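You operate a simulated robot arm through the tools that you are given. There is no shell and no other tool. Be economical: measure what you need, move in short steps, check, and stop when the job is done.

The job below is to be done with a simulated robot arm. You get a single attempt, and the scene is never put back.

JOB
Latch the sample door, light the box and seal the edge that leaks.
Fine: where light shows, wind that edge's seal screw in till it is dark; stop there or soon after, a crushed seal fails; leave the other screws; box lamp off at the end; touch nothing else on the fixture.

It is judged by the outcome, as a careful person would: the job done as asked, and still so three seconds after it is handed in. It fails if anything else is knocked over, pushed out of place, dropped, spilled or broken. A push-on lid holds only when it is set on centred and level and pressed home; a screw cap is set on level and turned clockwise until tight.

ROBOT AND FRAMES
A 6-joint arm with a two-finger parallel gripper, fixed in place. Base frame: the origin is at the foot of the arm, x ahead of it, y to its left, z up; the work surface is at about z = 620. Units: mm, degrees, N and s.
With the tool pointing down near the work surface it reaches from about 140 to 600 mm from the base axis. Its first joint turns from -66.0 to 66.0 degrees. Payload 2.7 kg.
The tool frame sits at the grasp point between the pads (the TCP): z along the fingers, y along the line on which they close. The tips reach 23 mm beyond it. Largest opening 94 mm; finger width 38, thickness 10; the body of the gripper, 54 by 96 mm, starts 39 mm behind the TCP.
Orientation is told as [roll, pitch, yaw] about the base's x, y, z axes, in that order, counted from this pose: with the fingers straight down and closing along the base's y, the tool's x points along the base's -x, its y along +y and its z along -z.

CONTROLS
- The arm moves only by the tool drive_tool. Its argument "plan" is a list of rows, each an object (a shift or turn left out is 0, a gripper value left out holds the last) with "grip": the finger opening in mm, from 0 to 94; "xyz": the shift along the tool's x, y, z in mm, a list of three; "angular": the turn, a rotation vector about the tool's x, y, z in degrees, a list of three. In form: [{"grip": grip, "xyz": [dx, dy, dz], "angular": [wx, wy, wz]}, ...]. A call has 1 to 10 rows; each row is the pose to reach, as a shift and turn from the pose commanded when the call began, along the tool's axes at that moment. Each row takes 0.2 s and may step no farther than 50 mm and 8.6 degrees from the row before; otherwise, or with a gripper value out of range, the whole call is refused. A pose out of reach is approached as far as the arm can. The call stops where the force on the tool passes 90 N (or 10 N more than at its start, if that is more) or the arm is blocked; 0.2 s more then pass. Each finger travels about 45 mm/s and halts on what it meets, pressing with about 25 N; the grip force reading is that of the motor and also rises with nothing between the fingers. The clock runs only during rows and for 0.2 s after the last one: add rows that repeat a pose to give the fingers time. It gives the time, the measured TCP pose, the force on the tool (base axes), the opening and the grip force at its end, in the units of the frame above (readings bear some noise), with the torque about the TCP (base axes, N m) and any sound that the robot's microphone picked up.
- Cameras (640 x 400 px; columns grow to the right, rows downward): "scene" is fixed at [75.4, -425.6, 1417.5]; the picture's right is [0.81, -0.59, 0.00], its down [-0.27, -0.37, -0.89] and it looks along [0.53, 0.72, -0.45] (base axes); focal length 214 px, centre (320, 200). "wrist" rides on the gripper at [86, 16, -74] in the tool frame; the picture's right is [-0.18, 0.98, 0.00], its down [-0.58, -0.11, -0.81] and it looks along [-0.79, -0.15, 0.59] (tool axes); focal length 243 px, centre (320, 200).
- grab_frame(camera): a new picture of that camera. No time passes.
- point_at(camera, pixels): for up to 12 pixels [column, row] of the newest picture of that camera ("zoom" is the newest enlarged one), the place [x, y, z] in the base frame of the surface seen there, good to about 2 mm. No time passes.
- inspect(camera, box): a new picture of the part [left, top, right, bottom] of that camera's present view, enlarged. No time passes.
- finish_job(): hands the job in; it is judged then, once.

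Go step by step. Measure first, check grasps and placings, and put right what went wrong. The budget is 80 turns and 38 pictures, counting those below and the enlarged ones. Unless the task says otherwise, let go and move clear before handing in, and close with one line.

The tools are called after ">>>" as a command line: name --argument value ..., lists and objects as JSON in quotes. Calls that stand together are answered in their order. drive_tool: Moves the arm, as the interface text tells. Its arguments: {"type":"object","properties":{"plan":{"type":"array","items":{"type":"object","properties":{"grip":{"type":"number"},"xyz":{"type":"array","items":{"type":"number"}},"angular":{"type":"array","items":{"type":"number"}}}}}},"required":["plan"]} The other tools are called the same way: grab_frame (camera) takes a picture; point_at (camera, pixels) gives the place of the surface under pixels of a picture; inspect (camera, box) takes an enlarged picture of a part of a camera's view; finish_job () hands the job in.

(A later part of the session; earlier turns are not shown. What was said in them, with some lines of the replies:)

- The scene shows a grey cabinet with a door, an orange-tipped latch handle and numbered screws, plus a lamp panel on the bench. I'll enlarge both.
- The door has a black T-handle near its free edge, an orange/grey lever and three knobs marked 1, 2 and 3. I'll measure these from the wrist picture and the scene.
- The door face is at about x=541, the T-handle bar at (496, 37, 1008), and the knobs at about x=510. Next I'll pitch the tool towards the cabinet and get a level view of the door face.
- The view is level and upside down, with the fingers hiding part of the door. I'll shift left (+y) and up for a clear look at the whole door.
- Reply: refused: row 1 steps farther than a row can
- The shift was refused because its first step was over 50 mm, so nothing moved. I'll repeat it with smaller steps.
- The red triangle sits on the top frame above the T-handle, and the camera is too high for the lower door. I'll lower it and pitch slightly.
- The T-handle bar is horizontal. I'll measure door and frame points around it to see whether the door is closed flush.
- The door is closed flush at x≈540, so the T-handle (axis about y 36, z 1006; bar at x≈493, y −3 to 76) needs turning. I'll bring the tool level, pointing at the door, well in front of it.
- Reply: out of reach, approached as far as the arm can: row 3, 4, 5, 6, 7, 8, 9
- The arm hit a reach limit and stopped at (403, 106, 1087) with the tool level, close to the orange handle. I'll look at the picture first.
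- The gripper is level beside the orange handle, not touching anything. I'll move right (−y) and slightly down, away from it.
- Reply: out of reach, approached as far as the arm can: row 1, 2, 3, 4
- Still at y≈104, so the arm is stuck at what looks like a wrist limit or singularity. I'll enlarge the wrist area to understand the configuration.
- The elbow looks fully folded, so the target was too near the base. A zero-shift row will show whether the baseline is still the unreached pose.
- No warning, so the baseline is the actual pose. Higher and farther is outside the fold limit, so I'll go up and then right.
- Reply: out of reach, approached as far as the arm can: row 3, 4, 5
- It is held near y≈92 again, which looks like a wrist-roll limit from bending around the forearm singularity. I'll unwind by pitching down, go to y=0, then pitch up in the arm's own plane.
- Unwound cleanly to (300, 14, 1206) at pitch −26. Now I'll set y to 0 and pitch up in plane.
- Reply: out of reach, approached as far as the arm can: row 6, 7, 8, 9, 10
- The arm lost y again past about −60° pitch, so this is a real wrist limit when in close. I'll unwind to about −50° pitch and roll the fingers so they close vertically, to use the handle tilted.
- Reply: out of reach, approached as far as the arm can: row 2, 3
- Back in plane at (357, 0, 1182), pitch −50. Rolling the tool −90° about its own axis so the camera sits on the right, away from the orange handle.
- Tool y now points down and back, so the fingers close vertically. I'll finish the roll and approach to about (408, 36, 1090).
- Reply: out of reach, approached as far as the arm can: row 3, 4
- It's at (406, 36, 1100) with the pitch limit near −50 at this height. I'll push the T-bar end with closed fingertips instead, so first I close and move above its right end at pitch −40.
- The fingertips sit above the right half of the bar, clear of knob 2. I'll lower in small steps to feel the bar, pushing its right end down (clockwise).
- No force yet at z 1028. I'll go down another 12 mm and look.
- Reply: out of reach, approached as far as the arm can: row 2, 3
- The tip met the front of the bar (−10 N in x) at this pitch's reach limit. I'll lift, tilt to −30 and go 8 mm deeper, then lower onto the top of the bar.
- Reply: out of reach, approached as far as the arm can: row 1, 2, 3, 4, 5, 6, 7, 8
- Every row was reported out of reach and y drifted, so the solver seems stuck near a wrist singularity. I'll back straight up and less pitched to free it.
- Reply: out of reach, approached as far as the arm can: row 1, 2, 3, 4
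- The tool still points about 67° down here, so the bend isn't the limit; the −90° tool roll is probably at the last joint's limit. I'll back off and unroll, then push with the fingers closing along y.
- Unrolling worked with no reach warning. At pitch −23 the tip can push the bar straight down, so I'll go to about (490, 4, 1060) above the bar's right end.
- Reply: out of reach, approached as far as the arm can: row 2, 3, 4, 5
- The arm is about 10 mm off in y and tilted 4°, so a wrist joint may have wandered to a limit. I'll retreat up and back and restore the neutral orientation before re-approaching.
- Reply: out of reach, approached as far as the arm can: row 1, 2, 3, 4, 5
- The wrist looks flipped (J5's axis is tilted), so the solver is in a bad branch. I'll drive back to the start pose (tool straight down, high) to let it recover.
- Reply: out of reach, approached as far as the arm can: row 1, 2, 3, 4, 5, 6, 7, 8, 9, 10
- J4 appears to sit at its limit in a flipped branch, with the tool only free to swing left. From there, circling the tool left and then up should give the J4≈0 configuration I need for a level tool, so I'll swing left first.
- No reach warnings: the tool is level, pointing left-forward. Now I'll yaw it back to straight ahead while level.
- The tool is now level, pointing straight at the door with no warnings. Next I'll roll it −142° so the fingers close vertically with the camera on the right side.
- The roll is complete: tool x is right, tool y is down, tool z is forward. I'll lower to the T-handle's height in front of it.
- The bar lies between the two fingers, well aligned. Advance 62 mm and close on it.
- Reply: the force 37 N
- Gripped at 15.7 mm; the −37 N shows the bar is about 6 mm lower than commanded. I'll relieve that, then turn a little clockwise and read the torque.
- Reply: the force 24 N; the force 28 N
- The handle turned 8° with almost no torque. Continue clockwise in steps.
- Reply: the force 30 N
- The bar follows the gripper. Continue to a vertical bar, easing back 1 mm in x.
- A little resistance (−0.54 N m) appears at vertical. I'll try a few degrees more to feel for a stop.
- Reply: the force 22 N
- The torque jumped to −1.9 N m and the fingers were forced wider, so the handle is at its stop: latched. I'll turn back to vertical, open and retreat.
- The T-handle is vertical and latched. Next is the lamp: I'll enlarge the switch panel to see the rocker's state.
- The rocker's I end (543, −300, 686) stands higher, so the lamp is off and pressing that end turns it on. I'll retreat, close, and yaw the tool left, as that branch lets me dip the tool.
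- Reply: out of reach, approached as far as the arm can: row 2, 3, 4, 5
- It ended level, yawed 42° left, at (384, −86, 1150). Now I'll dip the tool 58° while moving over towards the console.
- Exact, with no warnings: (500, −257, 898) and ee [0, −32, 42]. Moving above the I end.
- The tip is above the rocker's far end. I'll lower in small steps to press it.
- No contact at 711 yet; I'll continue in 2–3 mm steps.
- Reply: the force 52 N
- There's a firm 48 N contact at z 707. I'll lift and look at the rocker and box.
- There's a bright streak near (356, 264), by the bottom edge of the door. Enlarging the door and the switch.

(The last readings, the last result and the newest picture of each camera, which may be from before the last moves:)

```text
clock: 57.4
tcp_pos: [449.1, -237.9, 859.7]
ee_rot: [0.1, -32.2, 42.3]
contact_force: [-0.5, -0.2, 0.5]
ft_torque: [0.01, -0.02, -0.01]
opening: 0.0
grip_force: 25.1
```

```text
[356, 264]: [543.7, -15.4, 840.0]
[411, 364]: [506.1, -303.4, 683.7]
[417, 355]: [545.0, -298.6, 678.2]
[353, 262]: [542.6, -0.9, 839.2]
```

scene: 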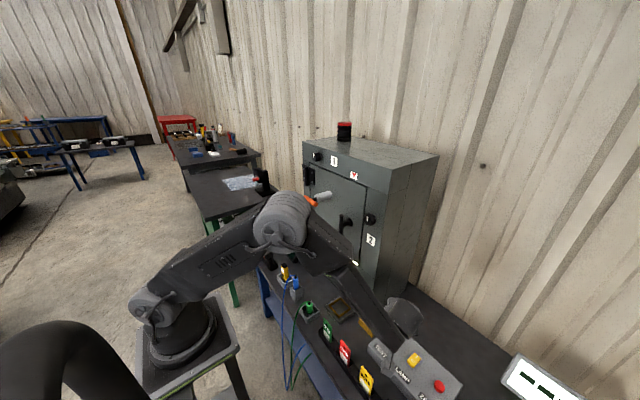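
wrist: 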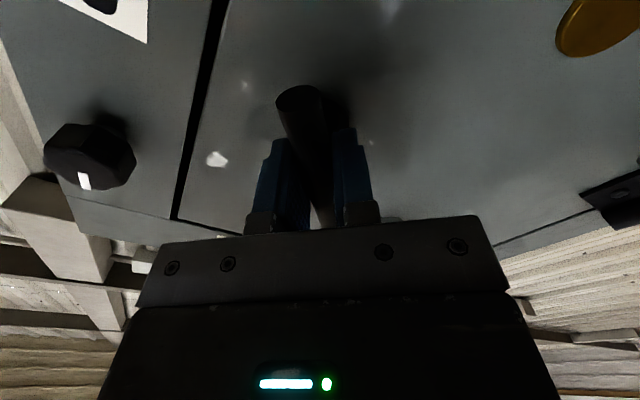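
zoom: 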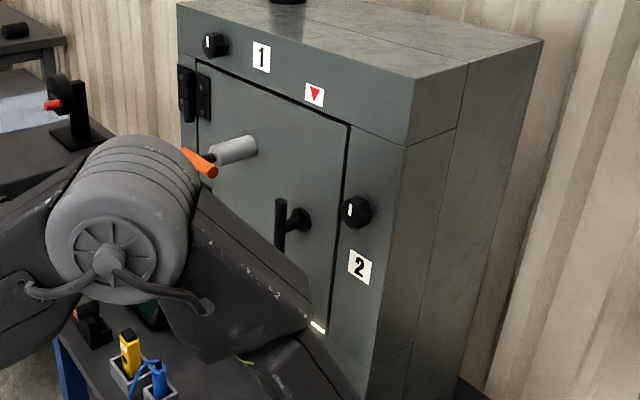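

The lamp is on and light shows only at the bottom door edge (z≈840), so screw 3 is the one. I'll retrace to the level, left-yawed pose.

>>> drive_tool --plan '[{"xyz": [-25, 20, -27], "angular": [0, -7.25, 0]}, {"xyz": [-50, 39, -54], "angular": [0, -14.5, 0]}, {"xyz": [-75, 59, -82], "angular": [0, -21.75, 0]}, {"xyz": [-100, 78, -109], "angular": [0, -29, 0]}, {"xyz": [-124, 98, -136], "angular": [0, -36.25, 0]}, {"xyz": [-149, 117, -163], "angular": [0, -43.5, 0]}, {"xyz": [-174, 137, -190], "angular": [0, -50.75, 0]}, {"xyz": [-199, 156, -217], "angular": [0, -58, 0]}, {"xyz": [-199, 156, -217], "angular": [0, -58, 0]}]'

>>> drive_tool --plan '[{"grip": 60, "xyz": [0, 8, 4], "angular": [7, 0, 0]}, {"xyz": [0, 16, 8], "angular": [14, 0, 0]}, {"xyz": [0, 24, 12], "angular": [21, 0, 0]}, {"xyz": [0, 32, 16], "angular": [28, 0, 0]}, {"xyz": [0, 40, 20], "angular": [35, 0, 0]}, {"xyz": [0, 50, 25], "angular": [42, 0, 0]}, {"xyz": [0, 50, 25], "angular": [42, 0, 0]}]'

```text
clock: 59.4
tcp_pos: [384.7, -85.4, 1152.7]
ee_rot: [158.0, -89.8, -115.6]
contact_force: [-0.3, 0.5, 0.5]
ft_torque: [0.0, 0.05, 0.0]
opening: 0.3
grip_force: 25.5
```

```text
clock: 61.0
tcp_pos: [379.3, -26.4, 1158.7]
ee_rot: [56.5, -89.8, -56.3]
contact_force: [1.0, 0.6, 0.0]
ft_torque: [-0.01, 0.0, 0.0]
opening: 60.3
grip_force: 0.0
out of reach, approached as far as the arm can: row 3, 4, 5, 6, 7
```

Orientation is straight ahead, and the only deviation is the fold limit at x≈379. Before going low, I'll measure the bench items in front of knob 3 on the existing picture.

>>> point_at --camera "scene" --pixels '[[284, 267], [295, 283], [297, 295], [309, 305], [285, 278], [269, 262], [327, 324], [340, 303], [268, 257], [297, 275]]'

>>> drive_tool --plan '[{"xyz": [20, 20, 15]}, {"xyz": [50, 40, 30]}, {"xyz": [85, 60, 45]}, {"xyz": [120, 78, 60]}, {"xyz": [155, 78, 60]}, {"xyz": [155, 78, 60]}]'

```text
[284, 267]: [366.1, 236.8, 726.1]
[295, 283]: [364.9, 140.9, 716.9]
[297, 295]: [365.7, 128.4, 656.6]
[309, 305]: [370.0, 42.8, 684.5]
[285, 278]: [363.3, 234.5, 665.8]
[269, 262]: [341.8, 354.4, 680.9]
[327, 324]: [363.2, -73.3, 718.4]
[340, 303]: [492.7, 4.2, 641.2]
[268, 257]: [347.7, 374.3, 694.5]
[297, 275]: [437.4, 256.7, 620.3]
```

```text
clock: 62.4
tcp_pos: [439.4, 49.3, 1003.3]
ee_rot: [120.8, -89.9, -120.4]
contact_force: [0.7, -0.4, 0.0]
ft_torque: [-0.01, 0.03, 0.01]
opening: 59.9
grip_force: 0.0
```

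The green plug at (370, 43, 684) would be under the camera, so I'll roll −90° first (camera to the right). This also gives a full clockwise stroke.

>>> drive_tool --plan '[{"angular": [0, 0, -8.5]}, {"angular": [0, 0, -17]}, {"angular": [0, 0, -25.5]}, {"angular": [0, 0, -34]}, {"angular": [0, 0, -42.5]}, {"angular": [0, 0, -51]}, {"angular": [0, 0, -59.5]}, {"angular": [0, 0, -68]}, {"angular": [0, 0, -76.5]}, {"angular": [0, 0, -85]}]'

>>> drive_tool --plan '[{"xyz": [0, 30, 0], "angular": [0, 0, -5]}, {"xyz": [0, 65, 0], "angular": [0, 0, -5]}, {"xyz": [0, 100, 5], "angular": [0, 0, -5]}, {"xyz": [0, 135, 10], "angular": [0, 0, -5]}, {"xyz": [0, 170, 15], "angular": [0, 0, -5]}, {"xyz": [0, 203, 20], "angular": [0, 0, -5]}, {"xyz": [0, 203, 20], "angular": [0, 0, -5]}]'

>>> grab_frame --camera "wrist"

```text
clock: 64.6
tcp_pos: [441.8, 51.6, 1003.8]
ee_rot: [-90.0, -5.0, 90.3]
contact_force: [0.2, 0.0, 0.2]
ft_torque: [-0.05, -0.02, 0.02]
opening: 60.0
grip_force: 0.1
```

```text
clock: 66.2
tcp_pos: [458.5, 68.4, 797.4]
ee_rot: [-90.2, 0.0, 90.3]
contact_force: [0.5, 0.3, -0.7]
ft_torque: [-0.02, -0.01, -0.03]
opening: 60.1
grip_force: 0.0
```

```text
9 pictures are left
```

wrist: 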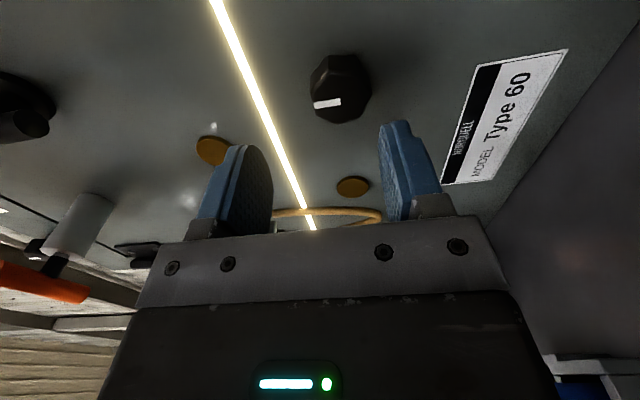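

The light line along the bottom edge is clear and knob 3 is in front. Measuring the knob.

>>> point_at --camera "wrist" --pixels '[[335, 88], [327, 104], [313, 85], [368, 88], [340, 58], [340, 118], [355, 65], [360, 110]]'

```text
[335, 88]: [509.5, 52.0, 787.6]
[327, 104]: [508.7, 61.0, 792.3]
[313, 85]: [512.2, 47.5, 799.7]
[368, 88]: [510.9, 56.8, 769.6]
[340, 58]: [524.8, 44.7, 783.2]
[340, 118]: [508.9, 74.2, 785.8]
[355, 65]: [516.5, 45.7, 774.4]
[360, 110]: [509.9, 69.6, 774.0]
```

Center estimates vary a little, so I'll probe the knob's outline more (free).

>>> point_at --camera "wrist" --pixels '[[325, 62], [322, 70], [352, 72], [330, 75], [340, 75], [330, 122], [350, 122], [345, 125], [312, 95], [372, 78], [369, 98], [318, 115]]'

```text
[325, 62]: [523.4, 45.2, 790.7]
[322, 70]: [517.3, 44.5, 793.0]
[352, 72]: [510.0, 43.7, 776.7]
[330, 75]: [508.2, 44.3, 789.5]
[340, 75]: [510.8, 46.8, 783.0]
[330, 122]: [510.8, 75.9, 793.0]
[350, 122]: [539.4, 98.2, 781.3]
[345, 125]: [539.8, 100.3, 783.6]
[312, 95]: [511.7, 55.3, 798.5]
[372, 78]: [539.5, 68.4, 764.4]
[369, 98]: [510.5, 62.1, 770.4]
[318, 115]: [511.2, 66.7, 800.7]
```

The knob is about 32 mm across, centred at y≈60, z≈785, face at x≈509. Align, advance to x≈508, and close.

>>> drive_tool --plan '[{"xyz": [8.4, 12.4, 5]}, {"xyz": [8.4, 12.4, 20]}, {"xyz": [8.4, 12.4, 38]}, {"xyz": [8.4, 12.4, 48]}, {"xyz": [8.4, 12.4, 48], "grip": 26}, {"xyz": [8.4, 12.4, 48], "grip": 26}, {"xyz": [8.4, 12.4, 48], "grip": 26}, {"xyz": [8.4, 12.4, 48], "grip": 26}]'

```text
clock: 68.0
tcp_pos: [506.6, 60.8, 784.4]
ee_rot: [-89.3, 0.0, 90.4]
contact_force: [12.3, -1.5, -33.0]
ft_torque: [0.04, -0.89, 0.65]
opening: 33.9
grip_force: 45.0
```

Gripped at 33.9 mm. I'll relieve the vertical preload slightly and turn clockwise 16°, watching the torque.

>>> drive_tool --plan '[{"xyz": [0, 2, 0]}, {"xyz": [0, 2, 0], "angular": [0, 0, 8]}, {"xyz": [0, 2, 0], "angular": [0, 0, 16]}, {"xyz": [0, 2, 0], "angular": [0, 0, 16]}]'

>>> inspect --camera "wrist" --box '[120, 0, 480, 240]'

```text
clock: 69.0
tcp_pos: [506.7, 62.6, 786.4]
ee_rot: [-89.7, -16.2, 90.3]
contact_force: [-11.3, 6.8, -18.9]
ft_torque: [0.05, -0.25, -0.63]
opening: 33.7
grip_force: 44.9
```

```text
1.67 times, centred on (300, 120) of wrist
```

zoom: 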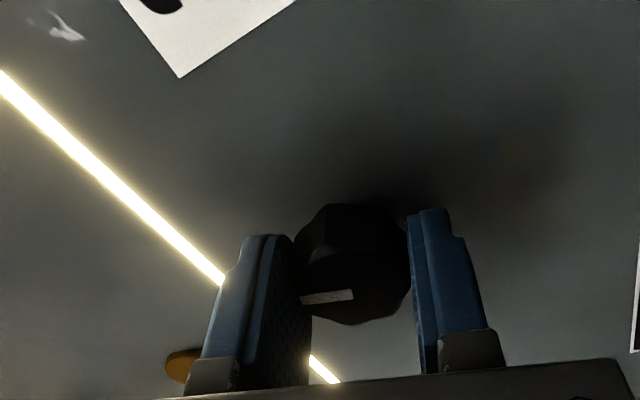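

The knob turns with the gripper (its pointer stays aligned with the fingers) and the leak is still lit. Turn 32° more and check.

>>> drive_tool --plan '[{"angular": [0, 0, 8]}, {"angular": [0, 0, 16]}, {"angular": [0, 0, 24]}, {"angular": [0, 0, 32]}, {"angular": [0, 0, 32]}]'

>>> inspect --camera "wrist" --box '[0, 0, 480, 240]'

```text
clock: 70.2
tcp_pos: [507.3, 60.9, 786.8]
ee_rot: [-89.9, -48.2, 90.3]
contact_force: [-26.8, 1.3, -1.3]
ft_torque: [0.03, -0.35, -0.39]
opening: 34.0
grip_force: 44.6
```

```text
1.33 times, centred on (240, 120) of wrist
```

zoom: 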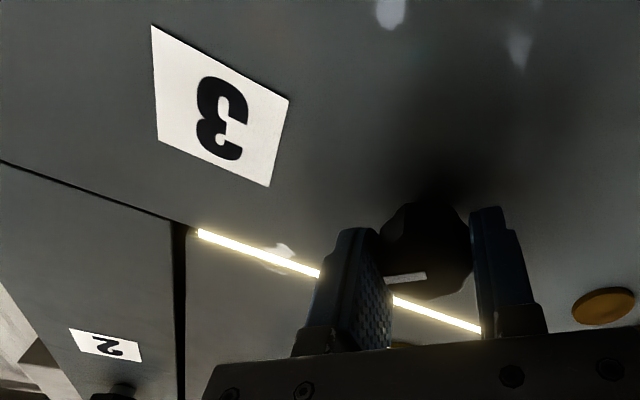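

The light line may be slightly thinner but is still there. Turn another 40° and check again.

>>> drive_tool --plan '[{"xyz": [0, 0, -1], "angular": [0, 0, 8]}, {"xyz": [0, 0, -1], "angular": [0, 0, 16]}, {"xyz": [0, 0, -1], "angular": [0, 0, 24]}, {"xyz": [0, 0, -1], "angular": [0, 0, 32]}, {"xyz": [0, 0, -1], "angular": [0, 0, 40]}, {"xyz": [0, 0, -1], "angular": [0, 0, 40]}]'

>>> inspect --camera "wrist" --box '[80, 0, 560, 240]'

```text
clock: 71.6
tcp_pos: [507.5, 59.6, 787.0]
ee_rot: [-92.9, -88.3, 92.8]
contact_force: [-15.4, -20.5, 4.3]
ft_torque: [0.0, -1.18, 0.2]
opening: 33.6
grip_force: 44.7
```

```text
1.33 times, centred on (320, 120) of wrist
```

zoom: 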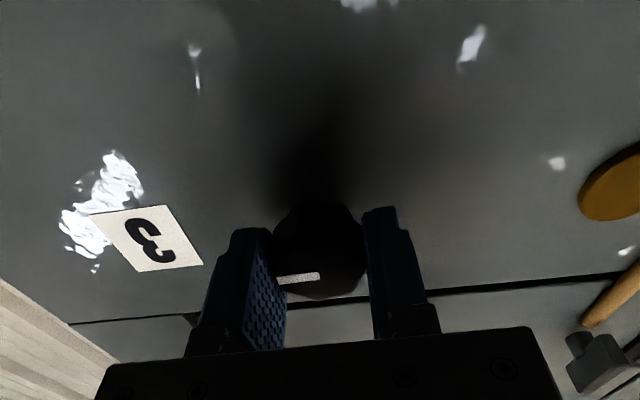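

The bottom edge is now dark all along (no glow at (185, 318) or right of the fingers). I'll stop turning, release, back off and rise, then verify from the scene camera with the lamp still on.

>>> drive_tool --plan '[{"grip": 60}, {"grip": 60}, {"grip": 60}, {"grip": 60}, {"xyz": [0, 0, -20]}, {"xyz": [0, 0, -38]}, {"xyz": [-40, 0, -38]}, {"xyz": [-80, 0, -38]}, {"xyz": [-120, 0, -45]}, {"xyz": [-160, 0, -50]}]'

>>> inspect --camera "scene" --box '[276, 140, 456, 400]'

```text
clock: 73.8
tcp_pos: [455.5, 64.0, 949.5]
ee_rot: [-89.4, -88.1, 89.7]
contact_force: [0.1, -0.4, -0.9]
ft_torque: [0.04, 0.01, 0.0]
opening: 59.8
grip_force: 0.0
```

```text
1.54 times, centred on (366, 270) of scene
```

zoom: 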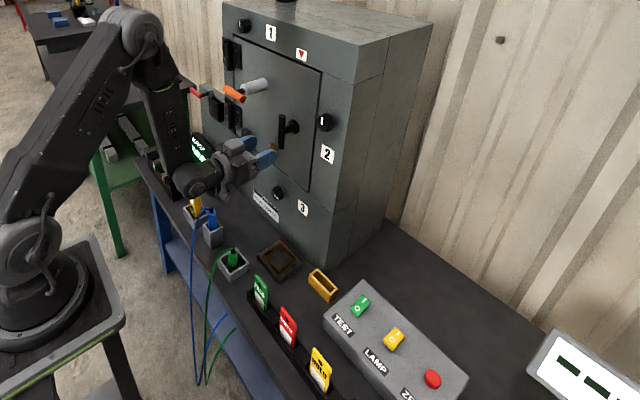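

The edge is dark from the scene camera too. Now I'll return to switch the lamp off by the same safe route: back, up and yaw left.

>>> drive_tool --plan '[{"grip": 0, "xyz": [-20, -15, -25]}, {"xyz": [-50, -30, -35]}, {"xyz": [-80, -45, -45], "angular": [-7, 0, 0]}, {"xyz": [-110, -60, -55], "angular": [-14, 0, 0]}, {"xyz": [-140, -80, -65], "angular": [-21, 0, 0]}, {"xyz": [-170, -100, -71], "angular": [-28, 0, 0]}, {"xyz": [-200, -125, -71], "angular": [-35, 0, 0]}, {"xyz": [-200, -150, -71], "angular": [-42, 0, 0]}, {"xyz": [-200, -150, -71], "angular": [-42, 0, 0]}]'

```text
clock: 75.8
tcp_pos: [388.8, -78.2, 1151.5]
ee_rot: [-48.3, -88.0, 90.7]
contact_force: [-0.1, 0.5, -0.1]
ft_torque: [0.01, -0.02, 0.0]
opening: 0.1
grip_force: 24.9
out of reach, approached as far as the arm can: row 4, 5, 6
```

Good. Dip 58° and move over to the console as before.

>>> drive_tool --plan '[{"xyz": [31, -26, -5], "angular": [0, 7.25, 0]}, {"xyz": [63, -52, -9], "angular": [0, 14.5, 0]}, {"xyz": [95, -78, -14], "angular": [0, 21.75, 0]}, {"xyz": [126, -104, -18], "angular": [0, 29, 0]}, {"xyz": [158, -130, -23], "angular": [0, 36.25, 0]}, {"xyz": [190, -155, -28], "angular": [0, 43.5, 0]}, {"xyz": [221, -181, -32], "angular": [0, 50.75, 0]}, {"xyz": [253, -207, -37], "angular": [0, 58, 0]}, {"xyz": [253, -207, -37], "angular": [0, 58, 0]}]'

```text
clock: 77.8
tcp_pos: [503.4, -262.6, 900.2]
ee_rot: [-1.7, -30.7, 43.3]
contact_force: [0.3, -1.0, -0.3]
ft_torque: [0.04, -0.02, 0.0]
opening: 0.0
grip_force: 25.1
```

Move above the O end of the LAMP rocker.

>>> drive_tool --plan '[{"xyz": [24, -9, 29]}, {"xyz": [48, -17, 58]}, {"xyz": [72, -26, 88]}, {"xyz": [96, -34, 117]}, {"xyz": [96, -34, 117]}]'

```text
clock: 79.0
tcp_pos: [511.1, -307.6, 751.2]
ee_rot: [-1.6, -30.7, 43.3]
contact_force: [-0.5, -0.2, -0.4]
ft_torque: [0.0, 0.0, 0.02]
opening: 0.0
grip_force: 25.1
```

y is 7 mm off; I'll correct it and press down in steps.

>>> drive_tool --plan '[{"xyz": [3, 5.2, 14]}, {"xyz": [11, 5.2, 28]}, {"xyz": [14, 5.2, 34]}, {"xyz": [16, 5.2, 36.5]}, {"xyz": [17.5, 5.2, 39]}, {"xyz": [19, 5.2, 41]}]'

```text
clock: 80.4
tcp_pos: [507.6, -299.2, 710.0]
ee_rot: [-1.6, -30.8, 43.2]
contact_force: [0.3, -0.5, 0.3]
ft_torque: [0.01, 0.02, -0.02]
opening: 0.1
grip_force: 24.9
```

No force at 710, same as last time; a few millimetres more.

>>> drive_tool --plan '[{"xyz": [1.0, 0, 1.7]}, {"xyz": [2.0, 0, 3.4]}, {"xyz": [2.8, 0, 4.8]}, {"xyz": [3.4, 0, 6]}]'

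```text
clock: 81.4
tcp_pos: [507.1, -300.0, 707.6]
ee_rot: [-1.6, -30.8, 43.3]
contact_force: [-27.5, 12.1, 40.0]
ft_torque: [0.01, 0.68, -0.19]
opening: 0.0
grip_force: 24.8
```

Firm contact again (40 N). Lift clear and check.

>>> drive_tool --plan '[{"xyz": [-5, 0, -8]}, {"xyz": [-21, 0, -34]}, {"xyz": [-30, 30, -60]}, {"xyz": [-40, 60, -90]}, {"xyz": [-50, 90, -120]}, {"xyz": [-60, 110, -150]}, {"xyz": [-60, 110, -150]}]'

>>> grab_frame --camera "scene"

>>> point_at --camera "scene" --pixels '[[411, 364], [417, 355], [412, 362], [416, 356]]'

```text
clock: 83.0
tcp_pos: [416.5, -234.7, 859.5]
ee_rot: [-1.7, -30.6, 43.2]
contact_force: [-0.4, 0.5, 0.0]
ft_torque: [-0.01, 0.0, 0.0]
opening: 0.2
grip_force: 25.0
```

```text
4 pictures are left
```

scene: 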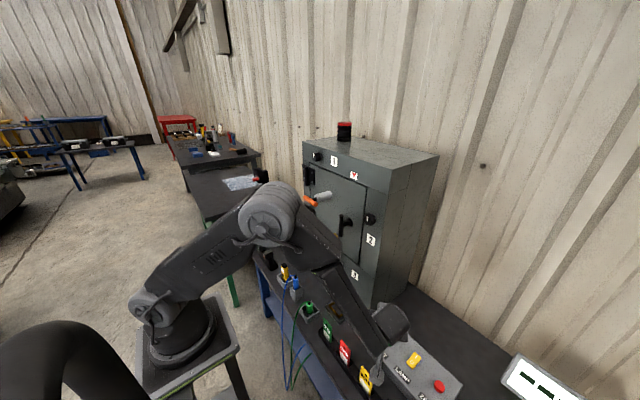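

```text
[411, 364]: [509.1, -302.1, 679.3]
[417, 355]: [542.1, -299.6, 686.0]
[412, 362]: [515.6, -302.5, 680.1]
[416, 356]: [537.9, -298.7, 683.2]
```

The rocker is back as it started (O end low at 679, I end high at 686), so the lamp is off. The T-handle is vertical, the arm is clear, and nothing was disturbed. Handing in.

>>> finish_job

```text
The job is handed in.
```

The sample door is latched, and the leak showed at the bottom edge. I wound seal screw 3 in about 88° clockwise until that edge was dark. The box lamp is off, screws 1 and 2 were left alone, and I have handed the job in.
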